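You operate a simulated robot arm through the tools that you are given. There is no shell and no other tool. Be economical: measure what you need, move in short steps, check, and stop when the job is done.

You run a simulated robot arm. Do the job below in one go: nothing can be reset, and whatever is moved stays where it is left.

JOB
Swap the eyelet on the post for the size on the card, then wind 20 m.
Fine: the old eyelet goes into the free ring.
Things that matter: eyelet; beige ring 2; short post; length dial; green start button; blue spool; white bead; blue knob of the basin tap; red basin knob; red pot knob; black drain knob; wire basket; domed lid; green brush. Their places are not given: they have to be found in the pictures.

Only the result counts: the job must be done as asked and must still hold three seconds after the hand-in. Knocking over, shifting, dropping, spilling or breaking anything else fails it.

ROBOT AND FRAMES
A 6-joint arm with a two-finger parallel gripper, fixed in place. Base frame: the origin is at the foot of the arm, x ahead of it, y to its left, z up. Readings come in mm, degrees, newtons and seconds.
Its first joint turns from -70.0 to 70.0 degrees. Payload 1.9 kg.
The tool frame sits at the grasp point between the pads (the TCP): z along the fingers, y along the line on which they close. The tips reach 23 mm beyond it. Largest opening 94 mm; finger width 38, thickness 10; the body of the gripper, 54 by 96 mm, starts 39 mm behind the TCP.
Orientation is that of the tool frame in the base frame, as [roll, pitch, yaw] about the fixed x, y, z axes, in that order (R = Rz(yaw) Ry(pitch) Rx(roll)). With the fingers straight down and closing along the base's y, the tool's x points along the base's -x, its y along +y and its z along -z.

CONTROLS
- The arm moves only by the tool move_arm. Its argument "targets" is a list that holds one entry, the list of rows, each a list of 7 numbers: the turn, a rotation vector about the tool's x, y, z in degrees, then the shift along the tool's x, y, z in mm, then the closure, from 0 (fully open) to 1 (shut). In form: [[[wx, wy, wz, dx, dy, dz, grip], ...]]. A call has 1 to 8 rows; each row shifts and turns the commanded pose from where the row before left it, along the tool's axes as they then stand. Each row takes 0.2 s and may step no farther than 50 mm and 8.6 degrees from the row before; otherwise, or with a gripper value out of range, the whole call is refused. Where a pose cannot be reached the arm comes as near as it can. A force on the tool above 40 N (or 10 N above the force at the start of the call, whichever is more), or a blocked arm, ends the call early, and 0.2 s more pass. The fingers move at their own pace (about 108 mm/s each) and stop on an object; they squeeze with about 32 N. The grip force told is the motor's: it shows also when the fingers shut on nothing. Time passes only in rows, and 0.2 s behind the last, so rows that do not move let the fingers close. The reply holds the time, the measured pose of the TCP, the force on the tool along the base axes, the opening and the grip force, in the units named above and with some noise, and new pictures: "views" is both (left out), scene, wrist or none.
- Cameras (640 x 400 px; columns grow to the right, rows downward): "scene" is fixed at [47.2, 305.2, 426.3]; the picture's right is [-0.84, -0.55, 0.00], its down [-0.29, 0.45, -0.84] and it looks along [0.46, -0.71, -0.54] (base axes); focal length 214 px, centre (320, 200). "wrist" rides on the gripper at [-39, 0, -44] in the tool frame; the picture's right is [0.00, -1.00, 0.00], its down [0.97, 0.00, -0.24] and it looks along [0.24, 0.00, 0.97] (tool axes); focal length 218 px, centre (320, 200).
- probe_pixels(camera, pixels): for up to 12 pixels [column, row] of the newest picture of that camera ("zoom" is the newest enlarged one), the place [x, y, z] in the base frame of the surface seen there, good to about 2 mm. The clock stands still meanwhile.
- zoom(camera, box): a new picture of the part [left, top, right, bottom] of that camera's present view, enlarged. The clock stands still meanwhile.
- finish_job(): hands the job in; it is judged then, once.

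Work in short steps. Measure before you move; look again where a grasp or a placing could have gone wrong, and mend it. You have 80 turns and 120 pictures in all, those below and enlarged ones among them. Open the gripper and draw the arm clear of the work before you hand the job in, unless the task says otherwise; then end with one line.

The tools are called after "Emit:" as name(argument=value, ...) on one line, values as JSON. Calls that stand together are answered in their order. move_arm: Moves the arm, as the interface text tells. Its arguments: {"type":"object","properties":{"targets":{"type":"array"},"views":{"type":"string","enum":["both","scene","wrist","none"]}},"required":["targets"]} The other tools are called the same way: probe_pixels (camera, pixels) gives the place of the surface under pixels of a picture; zoom (camera, box) takes an enlarged picture of a part of a camera's view; finish_job () hands the job in.

At the start:

```text
t: 0.0
ee_pos: [310.7, 29.3, 355.5]
tool_rot: [-180.0, -0.1, 180.0]
ft_force: [0.5, 1.4, 0.2]
opening: 94.3
grasp_force: 0.0
```

scene: 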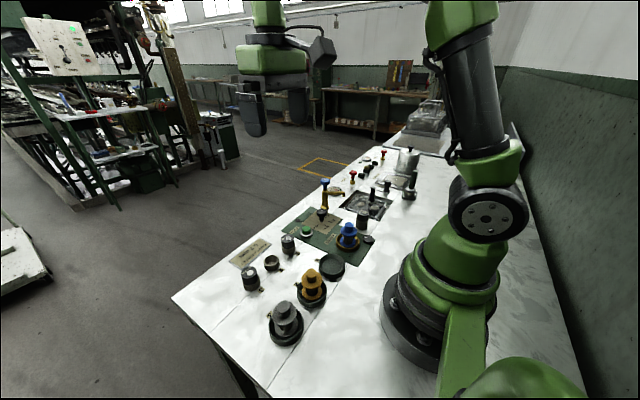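
wrist: 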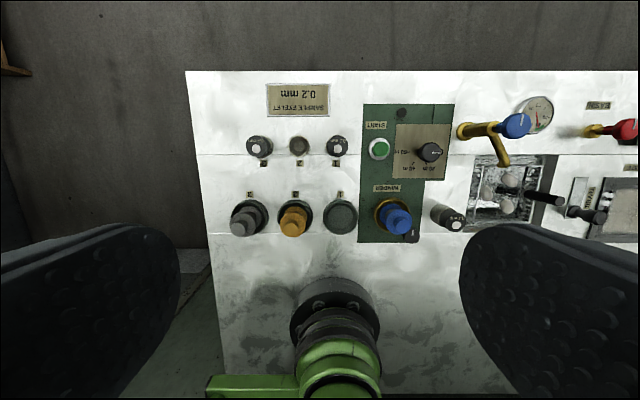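

The wrist picture shows a card at (298,100), three eyelet places in a row at about y=147, and spools at y=218. I'll enlarge these for a closer look.

Emit:
zoom(camera="wrist", box=[220, 70, 360, 158])

Emit:
zoom(camera="wrist", box=[220, 130, 480, 250])

Emit:
zoom(camera="wrist", box=[350, 90, 470, 250])

Emit:
zoom(camera="scene", box=[220, 160, 400, 350])

```text
4.55 times, centred on (290, 114) of wrist
```

zoom: 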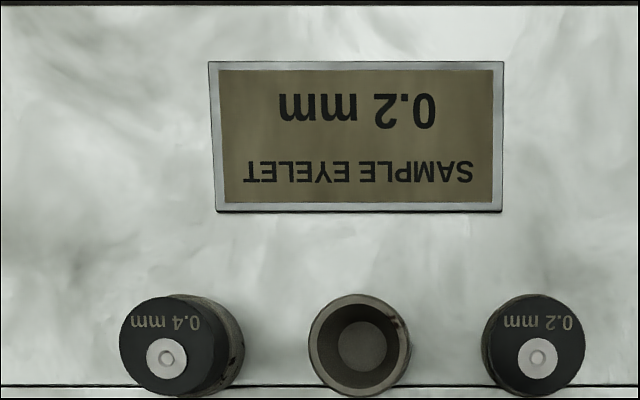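

```text
2.46 times, centred on (350, 190) of wrist
```

zoom: 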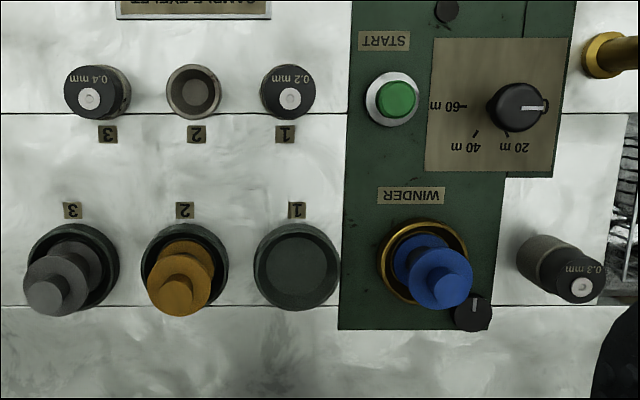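

```text
2.50 times, centred on (410, 170) of wrist
```

zoom: 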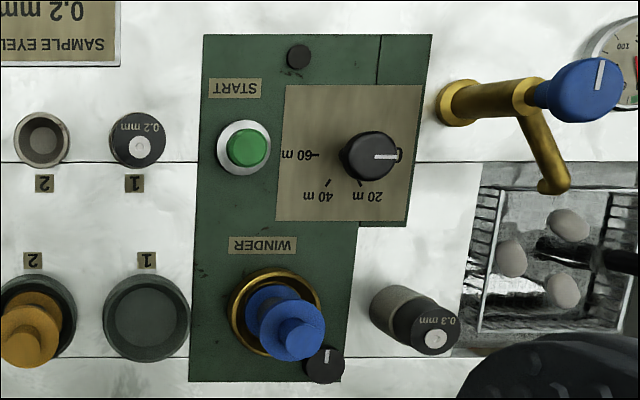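

```text
2.11 times, centred on (310, 255) of scene
```

zoom: 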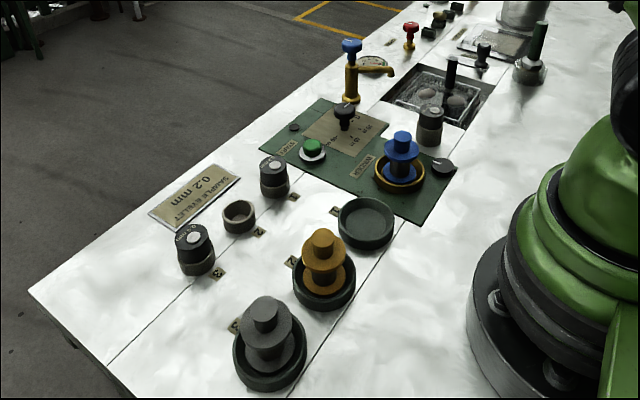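

The card says 0.2 mm. The post at (450,218) carries the 0.3 mm eyelet, ring 1 holds 0.2 mm and ring 2 is empty. Next I measure positions.

Emit:
probe_pixels(camera="wrist", pixels=[[338, 150], [299, 147], [299, 138], [456, 224], [440, 212], [379, 148], [430, 152], [436, 153], [402, 119], [410, 237], [330, 130], [398, 225]])

Emit:
zoom(camera="wrist", box=[390, 195, 480, 250])

Emit:
zoom(camera="wrist", box=[390, 115, 470, 175])

Emit:
zoom(camera="scene", box=[280, 180, 390, 255])

```text
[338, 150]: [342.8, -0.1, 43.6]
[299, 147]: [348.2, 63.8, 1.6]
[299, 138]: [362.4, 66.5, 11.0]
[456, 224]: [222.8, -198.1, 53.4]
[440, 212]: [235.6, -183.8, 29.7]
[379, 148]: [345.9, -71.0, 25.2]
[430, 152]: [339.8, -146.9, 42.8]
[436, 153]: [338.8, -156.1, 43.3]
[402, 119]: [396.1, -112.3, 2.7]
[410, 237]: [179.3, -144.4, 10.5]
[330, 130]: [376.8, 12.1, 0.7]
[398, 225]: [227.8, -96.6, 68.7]
```

```text
7.11 times, centred on (435, 222) of wrist
```

zoom: 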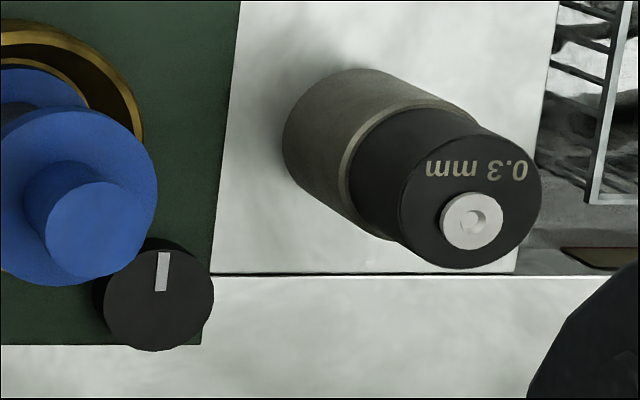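

```text
6.67 times, centred on (430, 145) of wrist
```

zoom: 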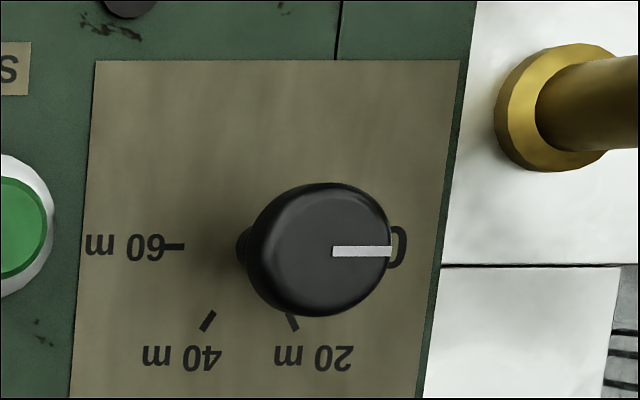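

```text
5.33 times, centred on (335, 218) of scene
```

zoom: 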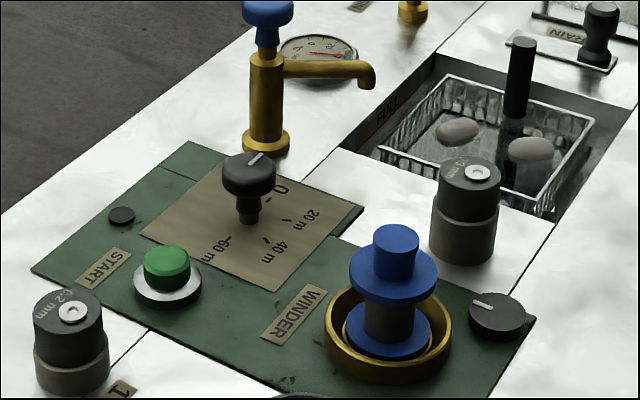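

The scene enlargement shows the 0.3 mm eyelet on its post. I need the shapes of ring, eyelet and post, so I enlarge them further.

Emit:
zoom(camera="scene", box=[235, 225, 305, 295])

Emit:
zoom(camera="scene", box=[340, 195, 390, 235])

```text
5.71 times, centred on (270, 260) of scene
```

zoom: 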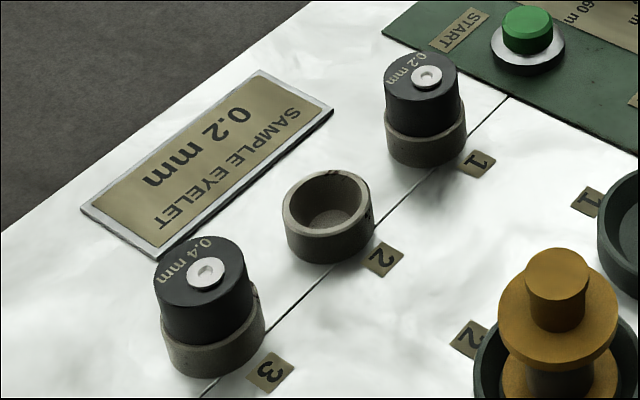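

```text
10.00 times, centred on (365, 215) of scene
```

zoom: 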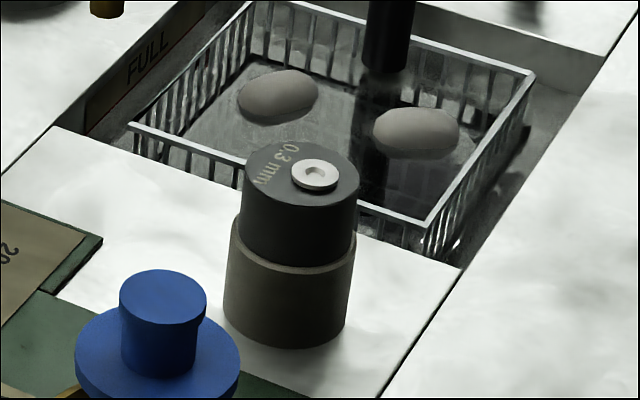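

Sockets with rims hold the eyelets. I move over the post at about (225,-198), staying high, to look from above.

Emit:
move_arm(targets=[[[0, 0, 0, 17.1, -45.5, 0, 0], [0, 0, 0, 17.1, -45.5, 0, 0], [0, 0, 0, 17.1, -45.5, 0, 0], [0, 0, 0, 17.1, -45.5, 0, 0], [0, 0, 0, 17.1, -45.5, 0, 0], [0, 0, 0, 0, 0, 50, 0], [0, 0, 0, 0, 0, 50, 0], [0, 0, 0, 0, 0, 50, 0.3]]], views="wrist")

```text
t: 1.8
ee_pos: [228.0, -197.2, 203.8]
tool_rot: [180.0, 0.0, 179.9]
ft_force: [0.5, -0.1, -0.3]
opening: 65.9
grasp_force: 0.1
```

wrist: 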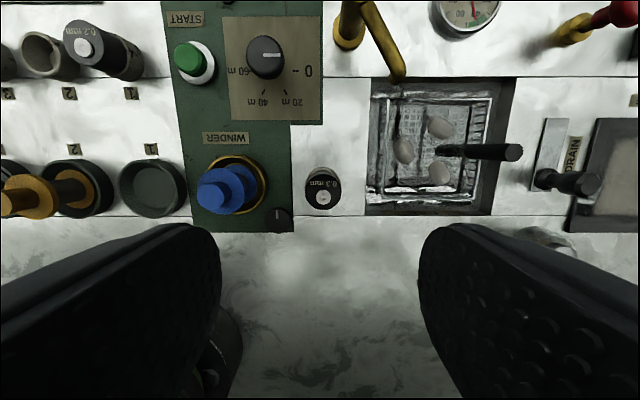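

The eyelet now shows at (323,188). I measure its top, the post rim and the nearby objects.

Emit:
zoom(camera="wrist", box=[290, 160, 354, 220])

Emit:
probe_pixels(camera="wrist", pixels=[[324, 197], [322, 182], [310, 190], [337, 190], [323, 204], [323, 170], [345, 165], [219, 190], [515, 152], [585, 185], [264, 55], [280, 218]])

```text
6.67 times, centred on (322, 190) of wrist
```

zoom: 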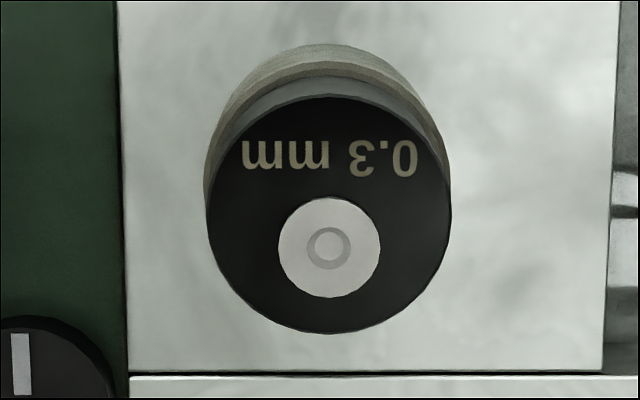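

```text
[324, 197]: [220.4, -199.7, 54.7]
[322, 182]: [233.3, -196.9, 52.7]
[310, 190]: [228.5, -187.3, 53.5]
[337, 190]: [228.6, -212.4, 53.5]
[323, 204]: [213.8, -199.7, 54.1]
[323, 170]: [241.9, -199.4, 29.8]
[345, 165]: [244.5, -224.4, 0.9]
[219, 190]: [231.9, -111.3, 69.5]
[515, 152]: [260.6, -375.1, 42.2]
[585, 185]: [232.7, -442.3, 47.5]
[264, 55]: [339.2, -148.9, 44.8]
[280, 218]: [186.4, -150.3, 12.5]
```

The eyelet centre is at about (224.5,-199.6) with its top at z 53.5 and the post rim at z 30. I descend with the tips staying above the rim and check alignment partway.

Emit:
move_arm(targets=[[[0, 0, 0, 0.7, -1.4, 40, 0.3], [0, 0, 0, 0, 0, 40, 0.3], [0, 0, 0, 0, 0, 20, 0.3], [0, 0, 0, 0, 0, 0, 0.3]]], views="wrist")

```text
t: 2.8
ee_pos: [225.6, -201.9, 104.8]
tool_rot: [180.0, 0.0, 179.8]
ft_force: [-0.7, -0.5, -0.6]
opening: 65.6
grasp_force: 0.1
```

wrist: 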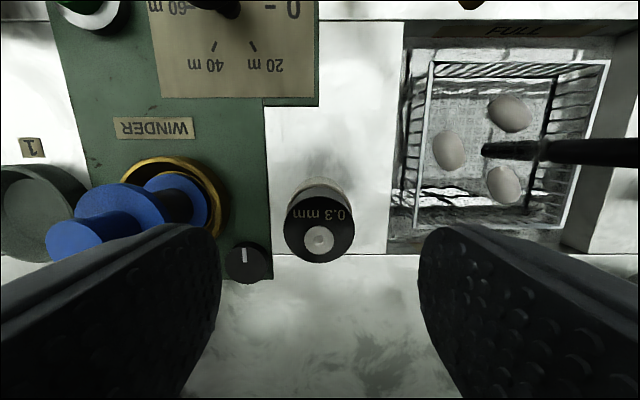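

The eyelet is centred at column 320. I check its front and rear edges for x.

Emit:
probe_pixels(camera="wrist", pixels=[[319, 260], [320, 200], [288, 228], [351, 228], [320, 188], [320, 180], [319, 240]])

Emit:
zoom(camera="wrist", box=[270, 165, 370, 275])

```text
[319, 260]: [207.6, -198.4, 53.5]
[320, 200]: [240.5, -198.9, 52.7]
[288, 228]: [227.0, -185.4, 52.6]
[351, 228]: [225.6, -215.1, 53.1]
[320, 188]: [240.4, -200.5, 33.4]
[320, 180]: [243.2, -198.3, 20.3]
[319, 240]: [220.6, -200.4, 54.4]
```

```text
3.64 times, centred on (320, 220) of wrist
```

zoom: 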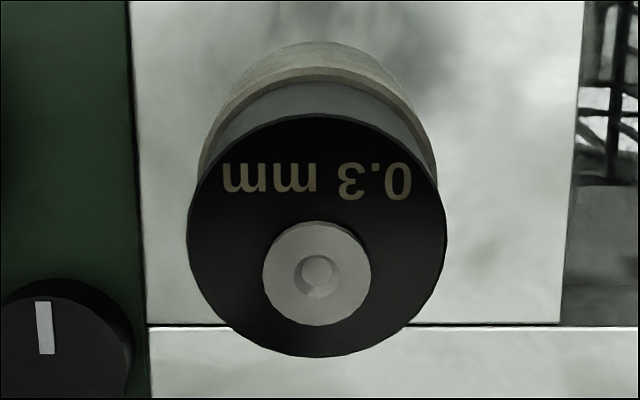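

Alignment is good (centre about (224.2,-200)). I descend to TCP z about 56 and close.

Emit:
move_arm(targets=[[[0, 0, 0, 0.5, 0, 30, 0.3], [0, 0, 0, 0, 0, 18.5, 0.3], [0, 0, 0, 0, 0, 0, 0.5], [0, 0, 0, 0, 0, 0, 0.8], [0, 0, 0, 0, 0, 0, 0.8]]], views="both")

```text
t: 4.0
ee_pos: [225.1, -199.3, 57.4]
tool_rot: [-179.9, 0.0, -179.9]
ft_force: [-1.2, -0.5, 0.1]
opening: 32.1
grasp_force: 31.9
```

scene: 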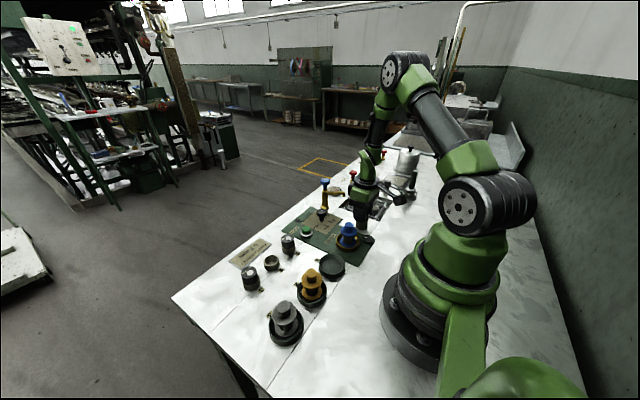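
wrist: 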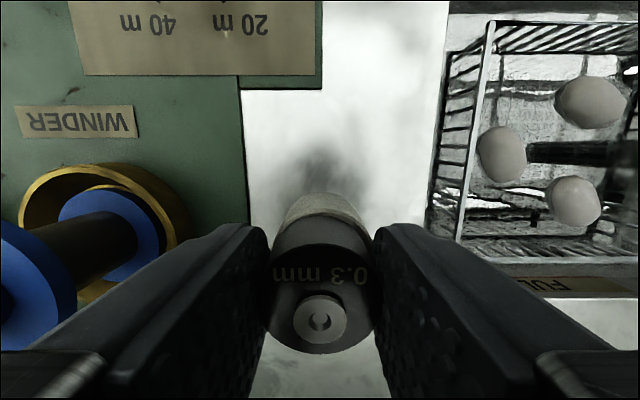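

It is gripped at 32 mm. I lift it straight out.

Emit:
move_arm(targets=[[[0, 0, 0, 0, 0, -10, 0.8], [0, 0, 0, 0, 0, -20, 0.8], [0, 0, 0, 0, 0, -35, 0.8], [0, 0, 0, 0, 0, -45, 0.8], [0, 0, 0, 0, 0, 0, 0.8]]], views="both")

```text
t: 5.2
ee_pos: [221.6, -199.6, 164.9]
tool_rot: [180.0, -0.1, 180.0]
ft_force: [-0.5, 0.1, -1.2]
opening: 32.1
grasp_force: 32.0
```

scene: 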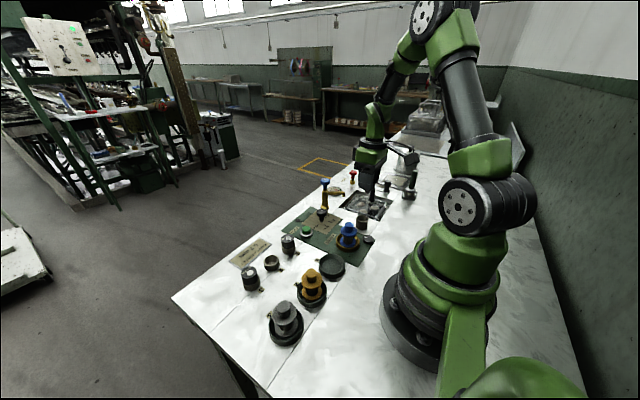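
wrist: 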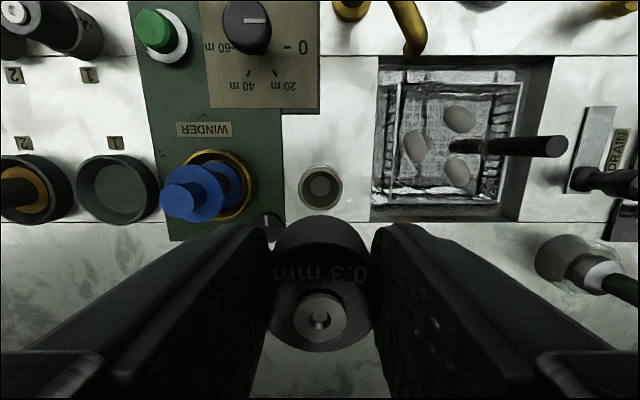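

The eyelet came out and the post socket is visible at (321,187). I measure the socket for later.

Emit:
zoom(camera="wrist", box=[290, 155, 354, 215])

Emit:
probe_pixels(camera="wrist", pixels=[[321, 187], [301, 187], [341, 187], [321, 168], [321, 207], [321, 178], [321, 196]])

```text
6.67 times, centred on (322, 185) of wrist
```

zoom: 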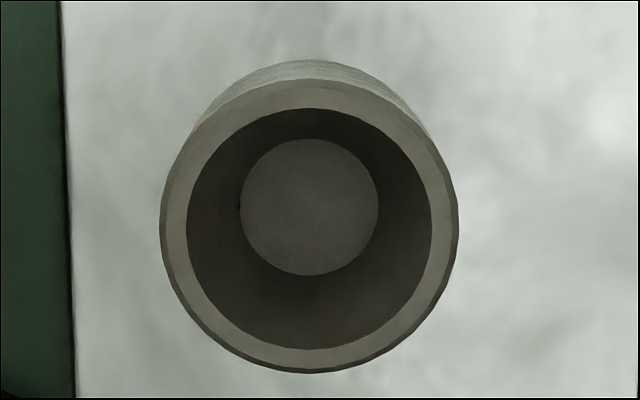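

```text
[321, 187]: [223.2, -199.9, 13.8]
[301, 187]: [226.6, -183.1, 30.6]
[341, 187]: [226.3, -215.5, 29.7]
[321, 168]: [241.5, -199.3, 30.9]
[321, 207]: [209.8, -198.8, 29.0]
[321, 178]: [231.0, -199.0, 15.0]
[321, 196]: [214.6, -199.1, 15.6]
```

The post socket centre is about (224.5,-199.3), floor z 14, with tapered walls. I carry the eyelet high to ring 2 at about (350,65).

Emit:
move_arm(targets=[[[0, 0, 0, -21, 44.1, 0, 0.8], [0, 0, 0, -21, 44.1, 0, 0.8], [0, 0, 0, -21, 44.1, 0, 0.8], [0, 0, 0, -21, 44.1, 0, 0.8], [0, 0, 0, -21, 44.1, 0, 0.8], [0, 0, 0, -21, 44.1, 0, 0.8], [0, 0, 0, 0, 0, 0, 0.8], [0, 0, 0, 0, 0, 0, 0.8]]], views="wrist")

```text
t: 7.0
ee_pos: [352.4, 63.2, 163.2]
tool_rot: [-179.9, 0.1, -180.0]
ft_force: [0.3, 0.5, -0.3]
opening: 32.3
grasp_force: 32.1
```

wrist: 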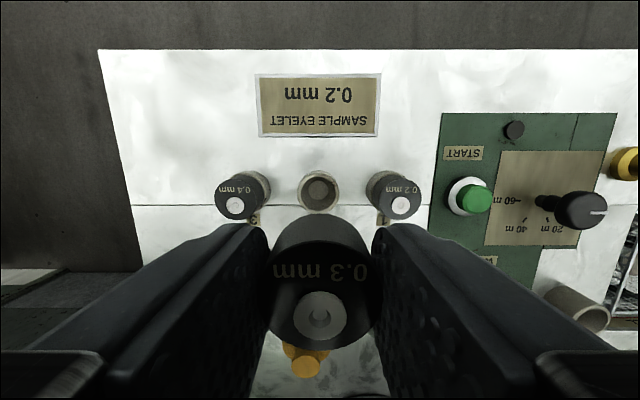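

Ring 2 is at (319,190), neighbours well apart. I measure its rim precisely.

Emit:
zoom(camera="wrist", box=[287, 160, 351, 220])

Emit:
probe_pixels(camera="wrist", pixels=[[319, 190], [300, 191], [337, 191], [319, 173], [319, 207], [396, 188], [396, 215], [373, 205], [419, 205], [400, 204], [236, 207]])

```text
6.67 times, centred on (319, 190) of wrist
```

zoom: 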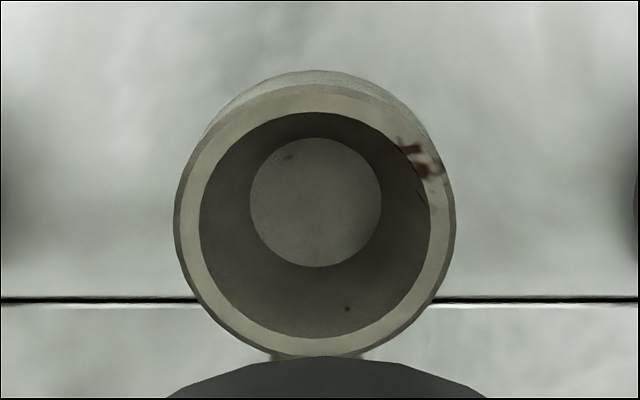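

```text
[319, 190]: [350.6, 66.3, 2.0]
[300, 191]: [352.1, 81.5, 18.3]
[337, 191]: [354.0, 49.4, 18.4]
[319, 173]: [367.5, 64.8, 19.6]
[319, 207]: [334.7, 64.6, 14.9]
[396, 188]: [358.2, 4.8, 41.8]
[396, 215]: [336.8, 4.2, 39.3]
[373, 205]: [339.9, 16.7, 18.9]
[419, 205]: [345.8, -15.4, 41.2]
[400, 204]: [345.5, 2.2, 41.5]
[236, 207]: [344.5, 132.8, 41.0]
```

The ring 2 centre is (350.5,65.3), while the TCP reads (352.4,63.2). I correct for that and descend to z about 78, where the eyelet bottom stays above the rim.

Emit:
move_arm(targets=[[[0, 0, 0, 1.3, 2.0, 40, 0.8], [0, 0, 0, 0, 0, 35, 0.8], [0, 0, 0, 0, 0, 10, 0.8], [0, 0, 0, 0, 0, 0, 0.8]]], views="wrist")

```text
t: 8.0
ee_pos: [349.9, 64.4, 79.9]
tool_rot: [-180.0, 0.0, 179.9]
ft_force: [-0.3, 0.2, -1.3]
opening: 32.3
grasp_force: 32.2
```

wrist: 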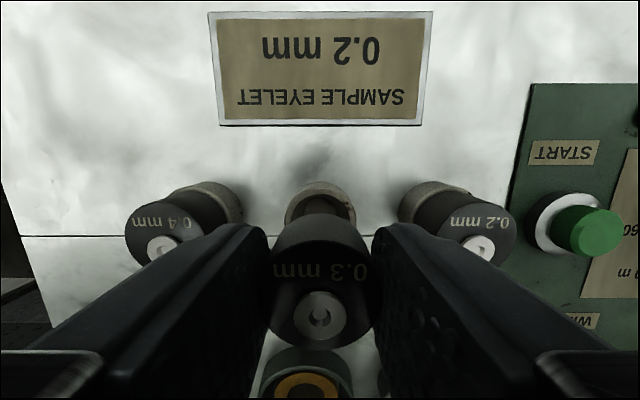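

The ring is centred at column 320, and the pose is within about 1 mm. I lower the eyelet gently into the taper.

Emit:
move_arm(targets=[[[0, 0, 0, -0.6, 0.4, 12, 0.8], [0, 0, 0, 0, 0, 10, 0.8], [0, 0, 0, 0, 0, 5, 0.8], [0, 0, 0, 0, 0, 3, 0.8], [0, 0, 0, 0, 0, 0, 0.8]]], views="wrist")

```text
t: 9.2
ee_pos: [350.0, 67.0, 51.5]
tool_rot: [180.0, 0.0, -180.0]
ft_force: [0.0, -0.3, -0.5]
opening: 31.9
grasp_force: 32.0
```

wrist: 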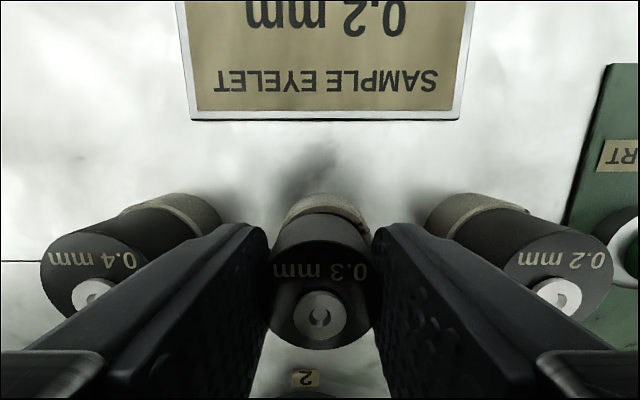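

No contact yet, and the eyelet sits slightly to +y of the ring (ring at column 325). I correct 1.5 mm and lower in small steps.

Emit:
move_arm(targets=[[[0, 0, 0, 0, -1.5, 1, 0.8], [0, 0, 0, 0, 0, 1.5, 0.8], [0, 0, 0, 0, 0, 1, 0.8], [0, 0, 0, 0, 0, 1, 0.8], [0, 0, 0, 0, 0, 0, 0.8]]], views="none")

Emit:
zoom(camera="wrist", box=[250, 180, 390, 270])

```text
t: 10.4
ee_pos: [350.7, 66.5, 46.0]
tool_rot: [180.0, 0.0, -180.0]
ft_force: [0.0, 0.5, -0.6]
opening: 32.3
grasp_force: 31.9
```

```text
4.44 times, centred on (320, 225) of wrist
```

zoom: 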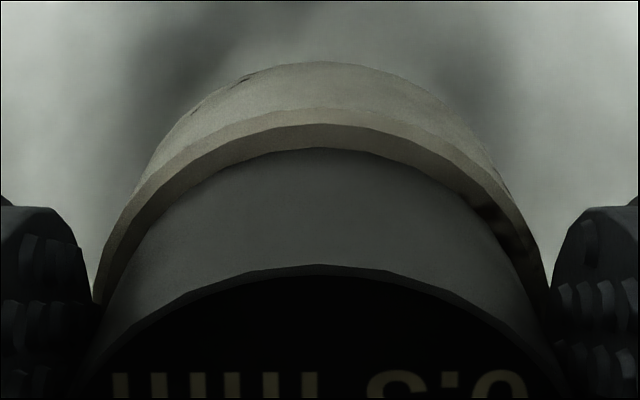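

It is well centred and still shows no contact force. I lower a little more until contact.

Emit:
move_arm(targets=[[[0, 0, 0, 0, 0, 0.7, 0.8], [0, 0, 0, 0, 0, 0.7, 0.8], [0, 0, 0, 0, 0, 0, 0.8]]], views="none")

Emit:
probe_pixels(camera="wrist", pixels=[[320, 250], [320, 190]])

```text
t: 11.2
ee_pos: [349.5, 64.7, 45.9]
tool_rot: [179.9, 0.2, 180.0]
ft_force: [-2.9, 6.2, 26.6]
opening: 32.1
grasp_force: 31.9
```

```text
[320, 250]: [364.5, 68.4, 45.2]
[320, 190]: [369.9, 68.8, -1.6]
```

Contact at 26 N with the eyelet seated at z 45.9. I release with a small opening and rise straight up.

Emit:
move_arm(targets=[[[0, 0, 0, 0, 0, -0.5, 0.62], [0, 0, 0, 0, 0, 0, 0.5], [0, 0, 0, 0, 0, 0, 0.5], [0, 0, 0, 0, 0, -15, 0.5], [0, 0, 0, 0, 0, -40, 0.5], [0, 0, 0, 0, 0, -45, 0.5], [0, 0, 0, 0, 0, 0, 0.3]]], views="wrist")

```text
t: 12.8
ee_pos: [349.3, 65.5, 144.6]
tool_rot: [180.0, 0.0, -180.0]
ft_force: [-0.2, 0.3, -0.6]
opening: 66.1
grasp_force: 0.0
```

wrist: 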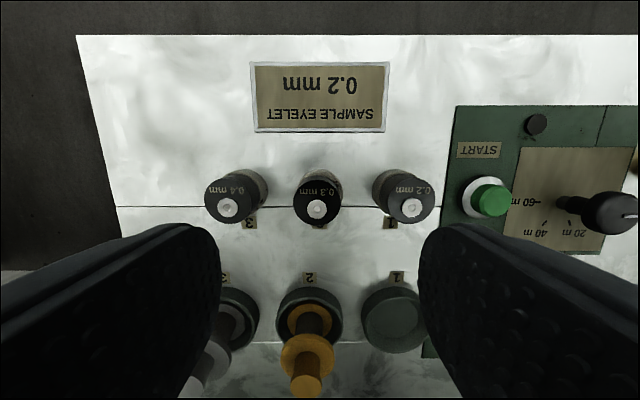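

The 0.3 mm eyelet is in ring 2, level with the others. I move over ring 1, about 64 mm to -y.

Emit:
move_arm(targets=[[[0, 0, 0, 0, -32, 0, 0.4], [0, 0, 0, 0, -32, 0, 0.4], [0, 0, 0, 0, 0, 30, 0.4], [0, 0, 0, 0, 0, 0, 0.4]]], views="wrist")

```text
t: 13.8
ee_pos: [350.0, 0.9, 114.2]
tool_rot: [180.0, 0.1, 180.0]
ft_force: [-0.3, -0.2, 0.7]
opening: 56.2
grasp_force: 0.1
```

wrist: 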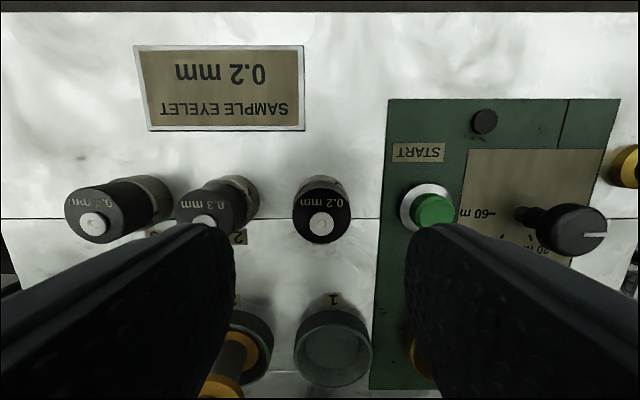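

Ring 1's eyelet is at (322,210). I measure its edges.

Emit:
probe_pixels(camera="wrist", pixels=[[322, 186], [322, 240], [295, 210], [349, 210], [322, 225], [322, 178]])

Emit:
zoom(camera="wrist", box=[280, 165, 364, 255])

```text
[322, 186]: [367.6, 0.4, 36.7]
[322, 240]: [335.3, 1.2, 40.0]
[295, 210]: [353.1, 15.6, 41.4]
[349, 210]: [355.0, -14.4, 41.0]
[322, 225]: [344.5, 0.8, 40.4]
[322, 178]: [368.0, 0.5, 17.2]
```

```text
4.44 times, centred on (322, 210) of wrist
```

zoom: 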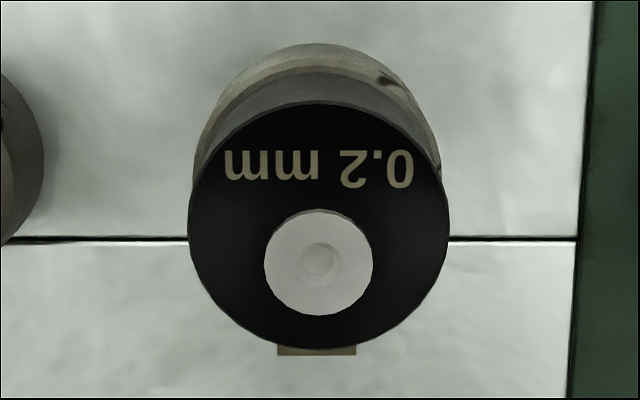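

Centre (350.7,0.6) matches the TCP. I descend to z about 46.5, close and lift.

Emit:
move_arm(targets=[[[0, 0, 0, -0.5, -0.3, 35, 0.4], [0, 0, 0, 0, 0, 32, 0.4], [0, 0, 0, 0, 0, 0, 0.4], [0, 0, 0, 0, 0, 0, 0.8], [0, 0, 0, 0, 0, 0, 0.8], [0, 0, 0, 0, 0, 0, 0.8]]], views="wrist")

```text
t: 15.2
ee_pos: [351.5, 1.9, 48.4]
tool_rot: [-180.0, -0.1, -180.0]
ft_force: [0.4, 0.0, 0.8]
opening: 31.9
grasp_force: 31.9
```

wrist: 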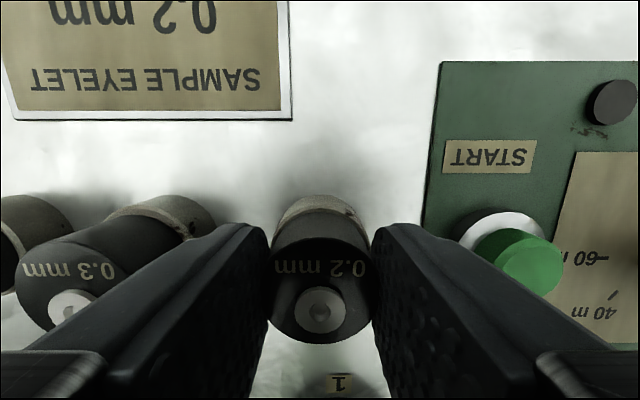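

Gripped. I lift it and carry it back towards the post.

Emit:
move_arm(targets=[[[0, 0, 0, 0, 0, -10, 0.8], [0, 0, 0, 0, 0, -30, 0.8], [0, 0, 0, 0, 0, -40, 0.8], [0, 0, 0, 0, 0, -38, 0.8], [0, 0, 0, 25.3, -40, 0, 0.8], [0, 0, 0, 25.3, -40, 0, 0.8], [0, 0, 0, 25.3, -40, 0, 0.8], [0, 0, 0, 0, 0, 0, 0.8]]], views="none")

Emit:
move_arm(targets=[[[0, 0, 0, 25.3, -40, 0, 0.8], [0, 0, 0, 25.3, -40, 0, 0.8], [0, 0, 0, 0, 0, 0, 0.8], [0, 0, 0, 0, 0, 0, 0.8]]], views="wrist")

```text
t: 17.0
ee_pos: [274.5, -119.1, 166.0]
tool_rot: [180.0, 0.1, 180.0]
ft_force: [-0.2, -1.2, 0.2]
opening: 32.3
grasp_force: 31.9
```

```text
t: 18.0
ee_pos: [225.2, -199.0, 166.2]
tool_rot: [180.0, 0.0, 179.9]
ft_force: [-0.8, -0.2, -0.8]
opening: 32.1
grasp_force: 32.0
```

wrist: 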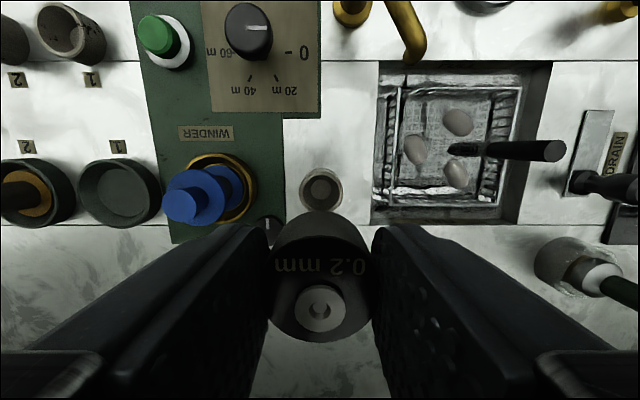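

The post is centred at (321,190) under the eyelet. I descend to about z 86.

Emit:
move_arm(targets=[[[0, 0, 0, 0.4, -0.4, 40, 0.8], [0, 0, 0, 0, 0, 35, 0.8], [0, 0, 0, 0, 0, 5, 0.8], [0, 0, 0, 0, 0, 0, 0.8]]], views="wrist")

```text
t: 19.0
ee_pos: [224.0, -198.9, 87.3]
tool_rot: [-180.0, 0.0, -180.0]
ft_force: [0.3, -0.5, -0.6]
opening: 32.2
grasp_force: 31.9
```

wrist: 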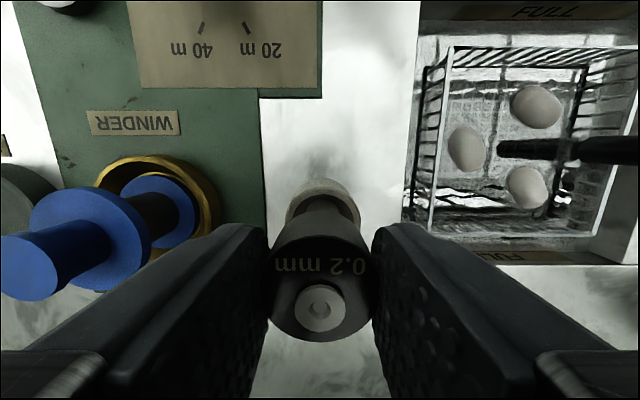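

The post shows at column about 324, so I shift 1 mm to -y and lower gently.

Emit:
move_arm(targets=[[[0, 0, 0, -0.2, -1.0, 10, 0.8], [0, 0, 0, 0, 0, 8, 0.8], [0, 0, 0, 0, 0, 5, 0.8], [0, 0, 0, 0, 0, 2, 0.8], [0, 0, 0, 0, 0, 0, 0.8]]], views="wrist")

Emit:
zoom(camera="wrist", box=[250, 170, 390, 260])

```text
t: 20.2
ee_pos: [222.6, -200.5, 61.2]
tool_rot: [-180.0, 0.1, 180.0]
ft_force: [0.2, -0.7, 0.0]
opening: 32.1
grasp_force: 32.3
```

wrist: 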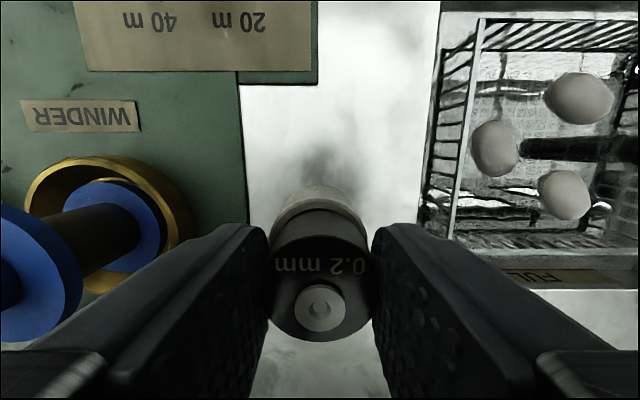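

```text
4.44 times, centred on (320, 215) of wrist
```

zoom: 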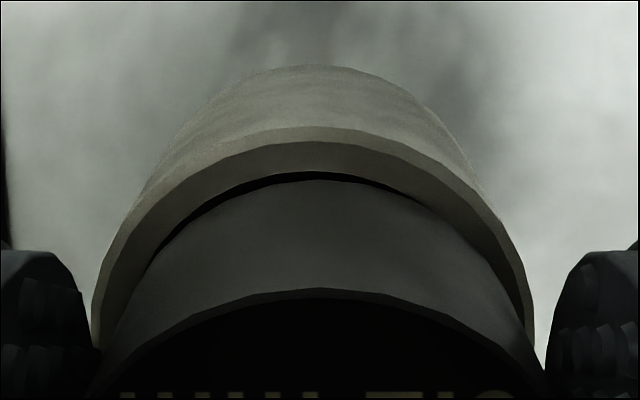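

It is nearly seated, with a small gap on the far side, so I shift +1 mm in x and lower until contact.

Emit:
move_arm(targets=[[[0, 0, 0, -1.0, 0, 1, 0.8], [0, 0, 0, 0, 0, 0.8, 0.8], [0, 0, 0, 0, 0, 0.8, 0.8], [0, 0, 0, 0, 0, 0, 0.8]]], views="none")

```text
t: 21.2
ee_pos: [224.4, -200.8, 57.6]
tool_rot: [-179.9, 0.1, -180.0]
ft_force: [2.9, 9.9, 27.3]
opening: 32.2
grasp_force: 32.0
```

Contact at 27 N. I release and rise to check the seat.

Emit:
move_arm(targets=[[[0, 0, 0, 0, 0.5, -0.5, 0.62], [0, 0, 0, 0, 0, 0, 0.5], [0, 0, 0, 0, 0, 0, 0.5], [0, 0, 0, 0, 0, -15, 0.5], [0, 0, 0, 0, 0, -40, 0.5], [0, 0, 0, 0, 0, -45, 0.5], [0, 0, 0, 0, 0, 0, 0.5]]], views="both")

Emit:
zoom(camera="scene", box=[230, 180, 400, 300])

Emit:
probe_pixels(camera="wrist", pixels=[[320, 175], [320, 185], [320, 195], [320, 205], [310, 190], [330, 190], [320, 165], [250, 30], [262, 30]])

```text
t: 22.8
ee_pos: [225.6, -199.0, 159.2]
tool_rot: [180.0, -0.1, 180.0]
ft_force: [0.2, -0.2, -0.1]
opening: 46.8
grasp_force: 0.0
```

scene: 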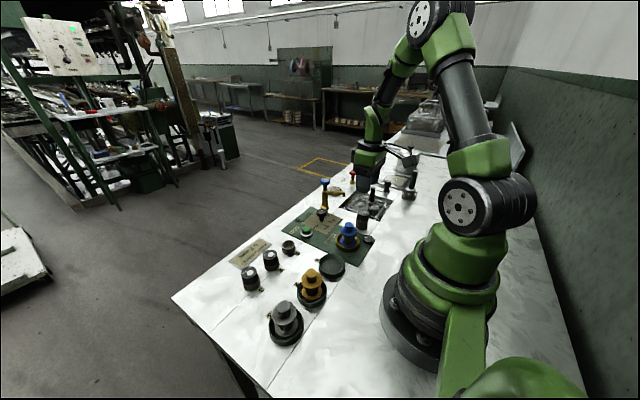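
wrist: 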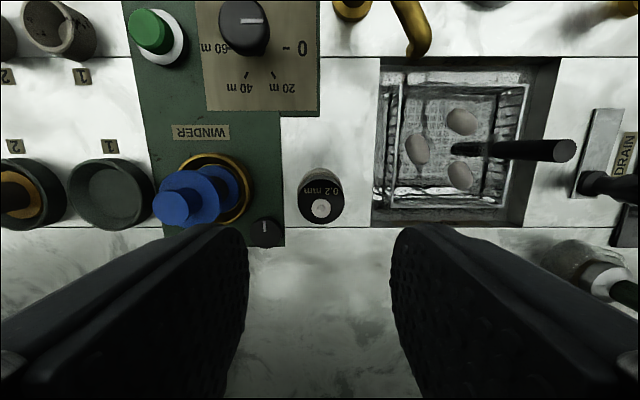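

```text
3.33 times, centred on (315, 240) of scene
```

zoom: 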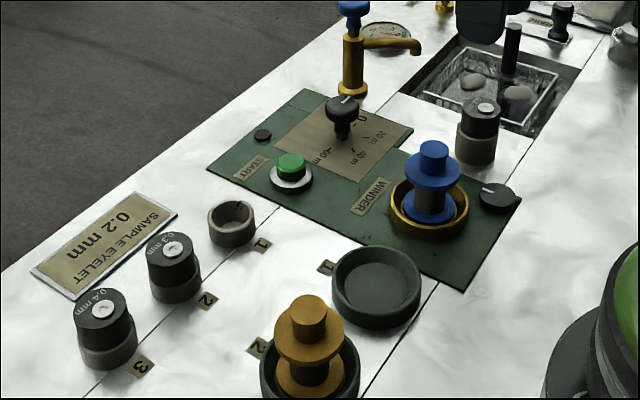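

```text
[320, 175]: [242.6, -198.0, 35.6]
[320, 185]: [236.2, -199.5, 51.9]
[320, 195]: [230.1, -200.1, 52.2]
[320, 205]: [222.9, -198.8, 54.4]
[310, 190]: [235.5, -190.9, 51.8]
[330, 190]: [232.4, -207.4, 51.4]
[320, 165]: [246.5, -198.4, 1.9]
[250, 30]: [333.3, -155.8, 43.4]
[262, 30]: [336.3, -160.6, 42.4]
```

The 0.2 mm eyelet is seated at the same height as the old one was. Next is the dial; before going there I measure the nearby tap.

Emit:
probe_pixels(camera="scene", pixels=[[325, 181], [325, 184], [323, 200], [336, 193], [345, 194], [318, 212], [323, 211], [306, 230], [306, 236]])

Emit:
move_arm(targets=[[[0, 0, 0, 0, 0, -45, 0.3], [0, 0, 0, -40, 18, 0, 0.2], [0, 0, 0, -40, 18, 0, 0.2], [0, 0, 0, -35, 16, 0, 0.2], [0, 0, 0, 0, 0, 0, 0.2]]], views="wrist")

```text
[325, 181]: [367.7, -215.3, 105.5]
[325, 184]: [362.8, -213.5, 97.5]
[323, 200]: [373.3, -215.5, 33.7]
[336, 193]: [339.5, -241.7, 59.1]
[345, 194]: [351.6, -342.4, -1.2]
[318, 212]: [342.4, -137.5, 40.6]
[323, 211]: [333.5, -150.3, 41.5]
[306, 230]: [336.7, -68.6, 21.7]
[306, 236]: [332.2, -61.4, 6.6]
```

```text
t: 24.0
ee_pos: [339.6, -149.2, 204.1]
tool_rot: [180.0, 0.0, 179.9]
ft_force: [0.3, -0.5, -0.4]
opening: 75.1
grasp_force: 0.0
```

wrist: 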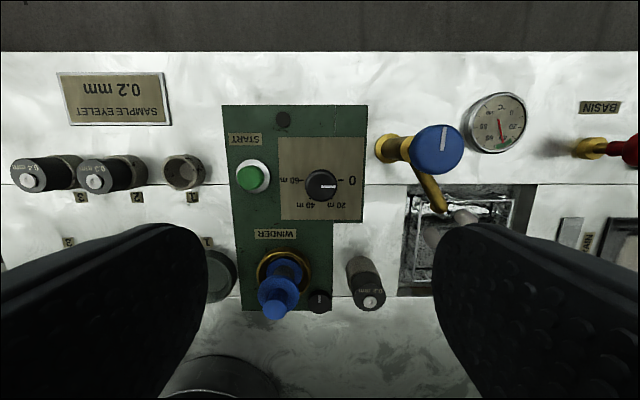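

The tap knob is at (366,-214,105), close to the dial. Gripping with the closing axis turned about 30° clockwise first keeps clear of it. I look closer at the dial.

Emit:
zoom(camera="wrist", box=[276, 134, 372, 226])

Emit:
probe_pixels(camera="wrist", pixels=[[321, 172], [321, 197], [308, 185], [335, 185], [321, 185], [332, 186], [252, 177]])

```text
4.35 times, centred on (324, 180) of wrist
```

zoom: 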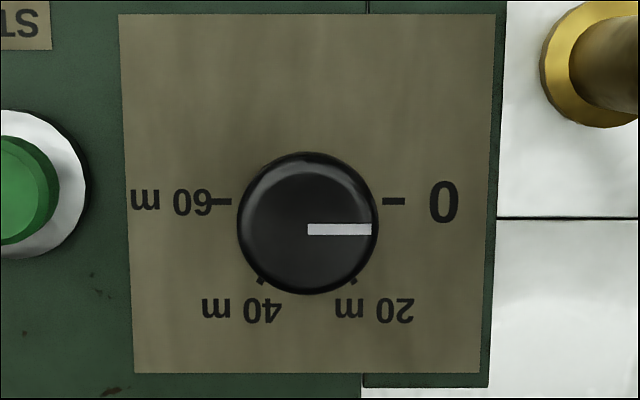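

```text
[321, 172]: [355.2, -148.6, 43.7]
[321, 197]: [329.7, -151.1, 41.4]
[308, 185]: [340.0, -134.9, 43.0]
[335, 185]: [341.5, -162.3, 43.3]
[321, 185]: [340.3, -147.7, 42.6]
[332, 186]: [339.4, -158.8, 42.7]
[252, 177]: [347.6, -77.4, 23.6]
```

The dial centre is (340.5,-148), top z 43, radius about 14.5, and the 20 m tick is 60° clockwise from 0. I centre on it, pre-turn 30° and lower to about z 105.

Emit:
move_arm(targets=[[[0, 0, 0, -0.9, 1.2, 0, 0.4], [0, 0, 7.5, 0, 0, 0, 0.4], [0, 0, 7.5, 0, 0, 0, 0.4], [0, 0, 7.5, 0, 0, 0, 0.4], [0, 0, 7.5, 0, 0, 0, 0.4], [0, 0, 0, 0, 0, 40, 0.4], [0, 0, 0, 0, 0, 40, 0.4], [0, 0, 0, 0, 0, 15, 0.4]]], views="both")

Emit:
move_arm(targets=[[[0, 0, 0, 0, 0, 0, 0.4]]], views="none")

```text
t: 25.8
ee_pos: [340.2, -147.7, 111.0]
tool_rot: [180.0, 0.0, 149.9]
ft_force: [0.0, 0.6, -0.1]
opening: 56.2
grasp_force: 0.1
```

scene: 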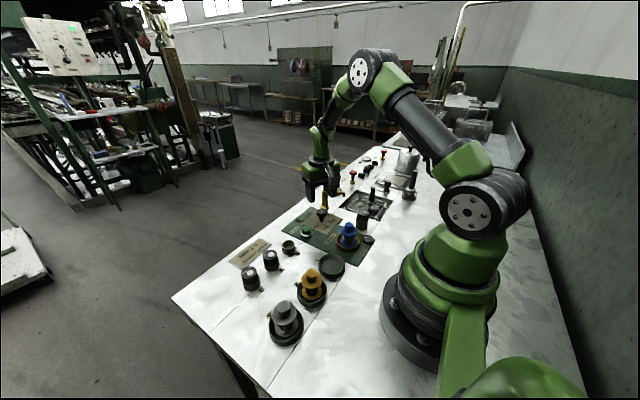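
wrist: 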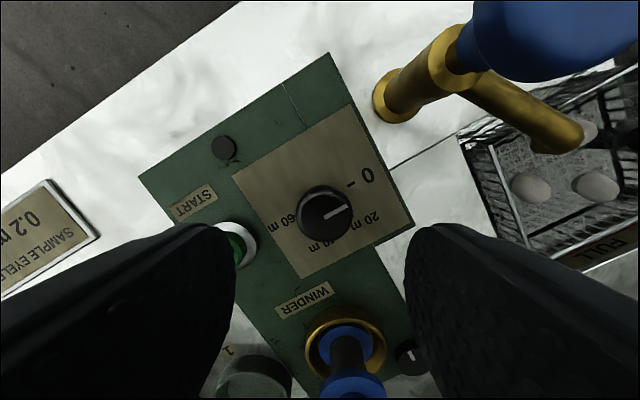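

```text
t: 26.2
ee_pos: [339.3, -146.7, 111.1]
tool_rot: [180.0, 0.1, 150.0]
ft_force: [0.6, -0.5, -0.1]
opening: 56.2
grasp_force: 0.1
```

The knob at (324,213) is nearly centred and the fingers clear the tap. I descend to z about 47 and close on the knob.

Emit:
move_arm(targets=[[[0, 0, 0, -1.2, -1.0, 30, 0.4], [0, 0, 0, 0, 0, 25, 0.4], [0, 0, 0, 0, 0, 8, 0.4], [0, 0, 0, 0, 0, 0, 0.5], [0, 0, 0, 0, 0, 0, 0.8], [0, 0, 0, 0, 0, 0, 0.8]]], views="both")

```text
t: 27.6
ee_pos: [340.5, -150.0, 47.1]
tool_rot: [-179.9, -0.1, 150.0]
ft_force: [-9.8, -20.2, -5.5]
opening: 31.2
grasp_force: 44.9
```

scene: 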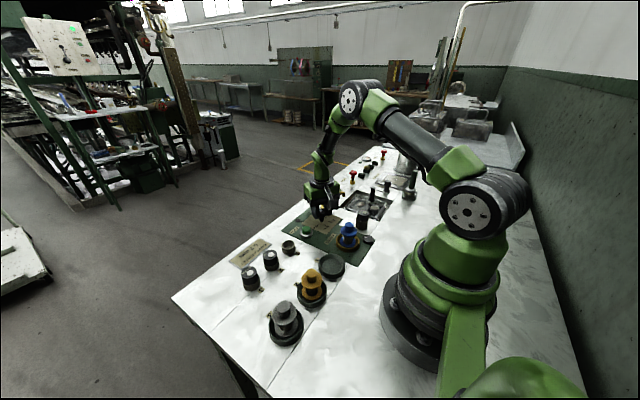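
wrist: 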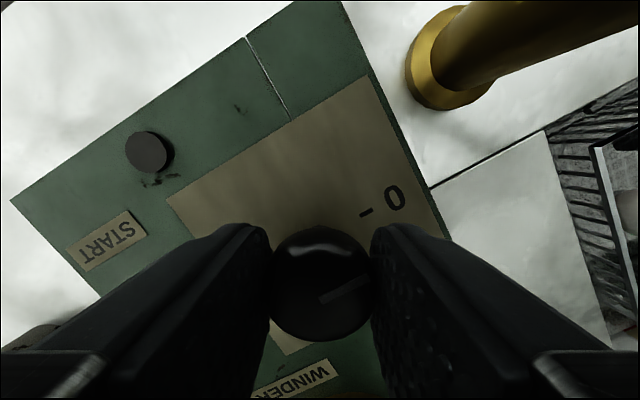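

Gripped at 31 mm but with a 22 N sideways force along tool -y. I shift 1 mm that way to relax it.

Emit:
move_arm(targets=[[[0, 0, 0, 0, -1, 0, 0.8], [0, 0, 0, 0, 0, 0, 0.8]]], views="none")

```text
t: 28.2
ee_pos: [339.8, -149.3, 47.6]
tool_rot: [-180.0, -0.1, 149.9]
ft_force: [-18.3, -10.1, 16.7]
opening: 31.2
grasp_force: 45.1
```

The force fell slightly. I shift 2 mm more and recheck.

Emit:
move_arm(targets=[[[0, 0, 0, 0, -2, 0, 0.8], [0, 0, 0, 0, 0, 0, 0.8]]], views="none")

```text
t: 28.8
ee_pos: [339.1, -148.4, 47.1]
tool_rot: [179.9, 0.0, 150.0]
ft_force: [-0.8, 12.7, 14.6]
opening: 31.5
grasp_force: 45.0
```

The force has now reversed to +11 N, so I back off 0.7 mm and begin turning clockwise by 30°.

Emit:
move_arm(targets=[[[0, 0, 0, 0, 0.7, 0, 0.8], [0, 0, 7.5, 0, 0, 0, 0.8], [0, 0, 7.5, 0, 0, 0, 0.8], [0, 0, 7.5, 0, 0, 0, 0.8], [0, 0, 7.5, 0, 0, 0, 0.8], [0, 0, 0, 0, 0, 0, 0.8]]], views="wrist")

```text
t: 30.2
ee_pos: [340.7, -150.0, 46.1]
tool_rot: [179.8, 0.0, 119.9]
ft_force: [1.2, 24.2, 22.7]
opening: 31.5
grasp_force: 45.1
```

wrist: 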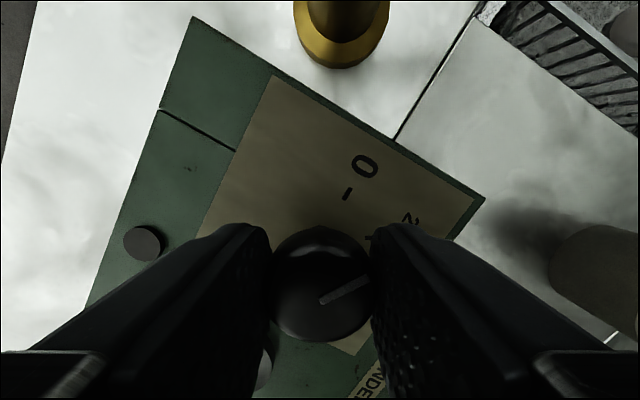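

The knob turned along with the gripper. I relax the side load slightly and turn the remaining 30°.

Emit:
move_arm(targets=[[[0, 0, 0, 1.0, 0.7, -0.7, 0.8], [0, 0, 7.5, 0, 0, 0, 0.8], [0, 0, 7.5, 0, 0, 0, 0.8], [0, 0, 7.5, 0, 0, 0, 0.8], [0, 0, 7.5, 0, 0, 0, 0.8], [0, 0, 0, 0, 0, 0, 0.8]]], views="wrist")

```text
t: 31.6
ee_pos: [340.1, -149.0, 46.3]
tool_rot: [180.0, 0.2, 89.9]
ft_force: [6.0, -19.6, -25.6]
opening: 31.4
grasp_force: 44.7
```

wrist: 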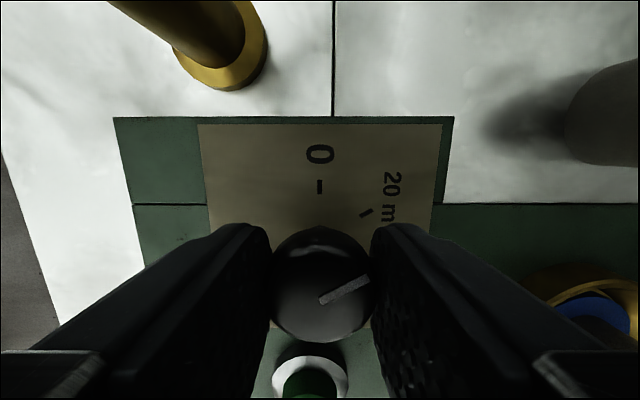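

The pointer has turned 60°, towards the 20 m tick. I open gently and rise to verify.

Emit:
move_arm(targets=[[[0, 0, 0, -0.5, 0, 0, 0.6], [0, 0, 0, 0, 0, 0, 0.5], [0, 0, 0, 0, 0, 0, 0.45], [0, 0, 0, 0, 0, -15, 0.45], [0, 0, 0, 0, 0, -45, 0.45], [0, 0, 0, 0, 0, -45, 0.45], [0, 0, 0, 0, 0, -45, 0.45], [0, 0, 0, 0, 0, 0, 0.45]]], views="wrist")

Emit:
zoom(camera="wrist", box=[250, 130, 390, 230])

```text
t: 33.4
ee_pos: [338.9, -147.1, 198.2]
tool_rot: [180.0, 0.1, 89.9]
ft_force: [0.8, 0.3, 0.3]
opening: 51.7
grasp_force: 0.0
```

wrist: 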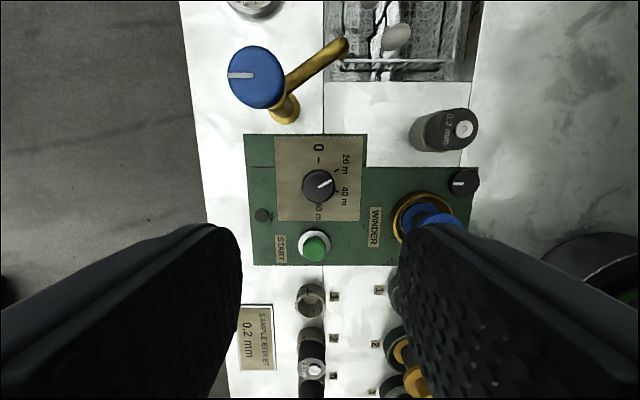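

```text
4.00 times, centred on (320, 180) of wrist
```

zoom: 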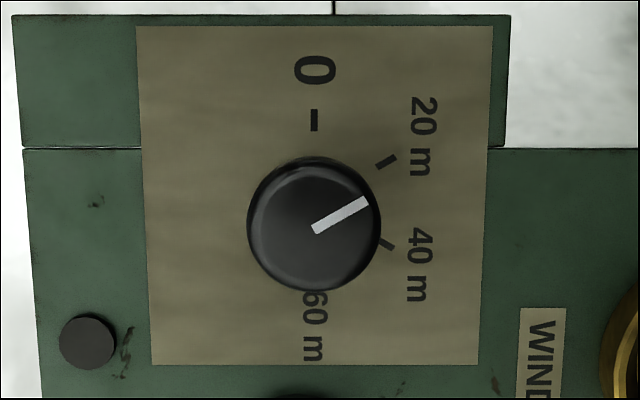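

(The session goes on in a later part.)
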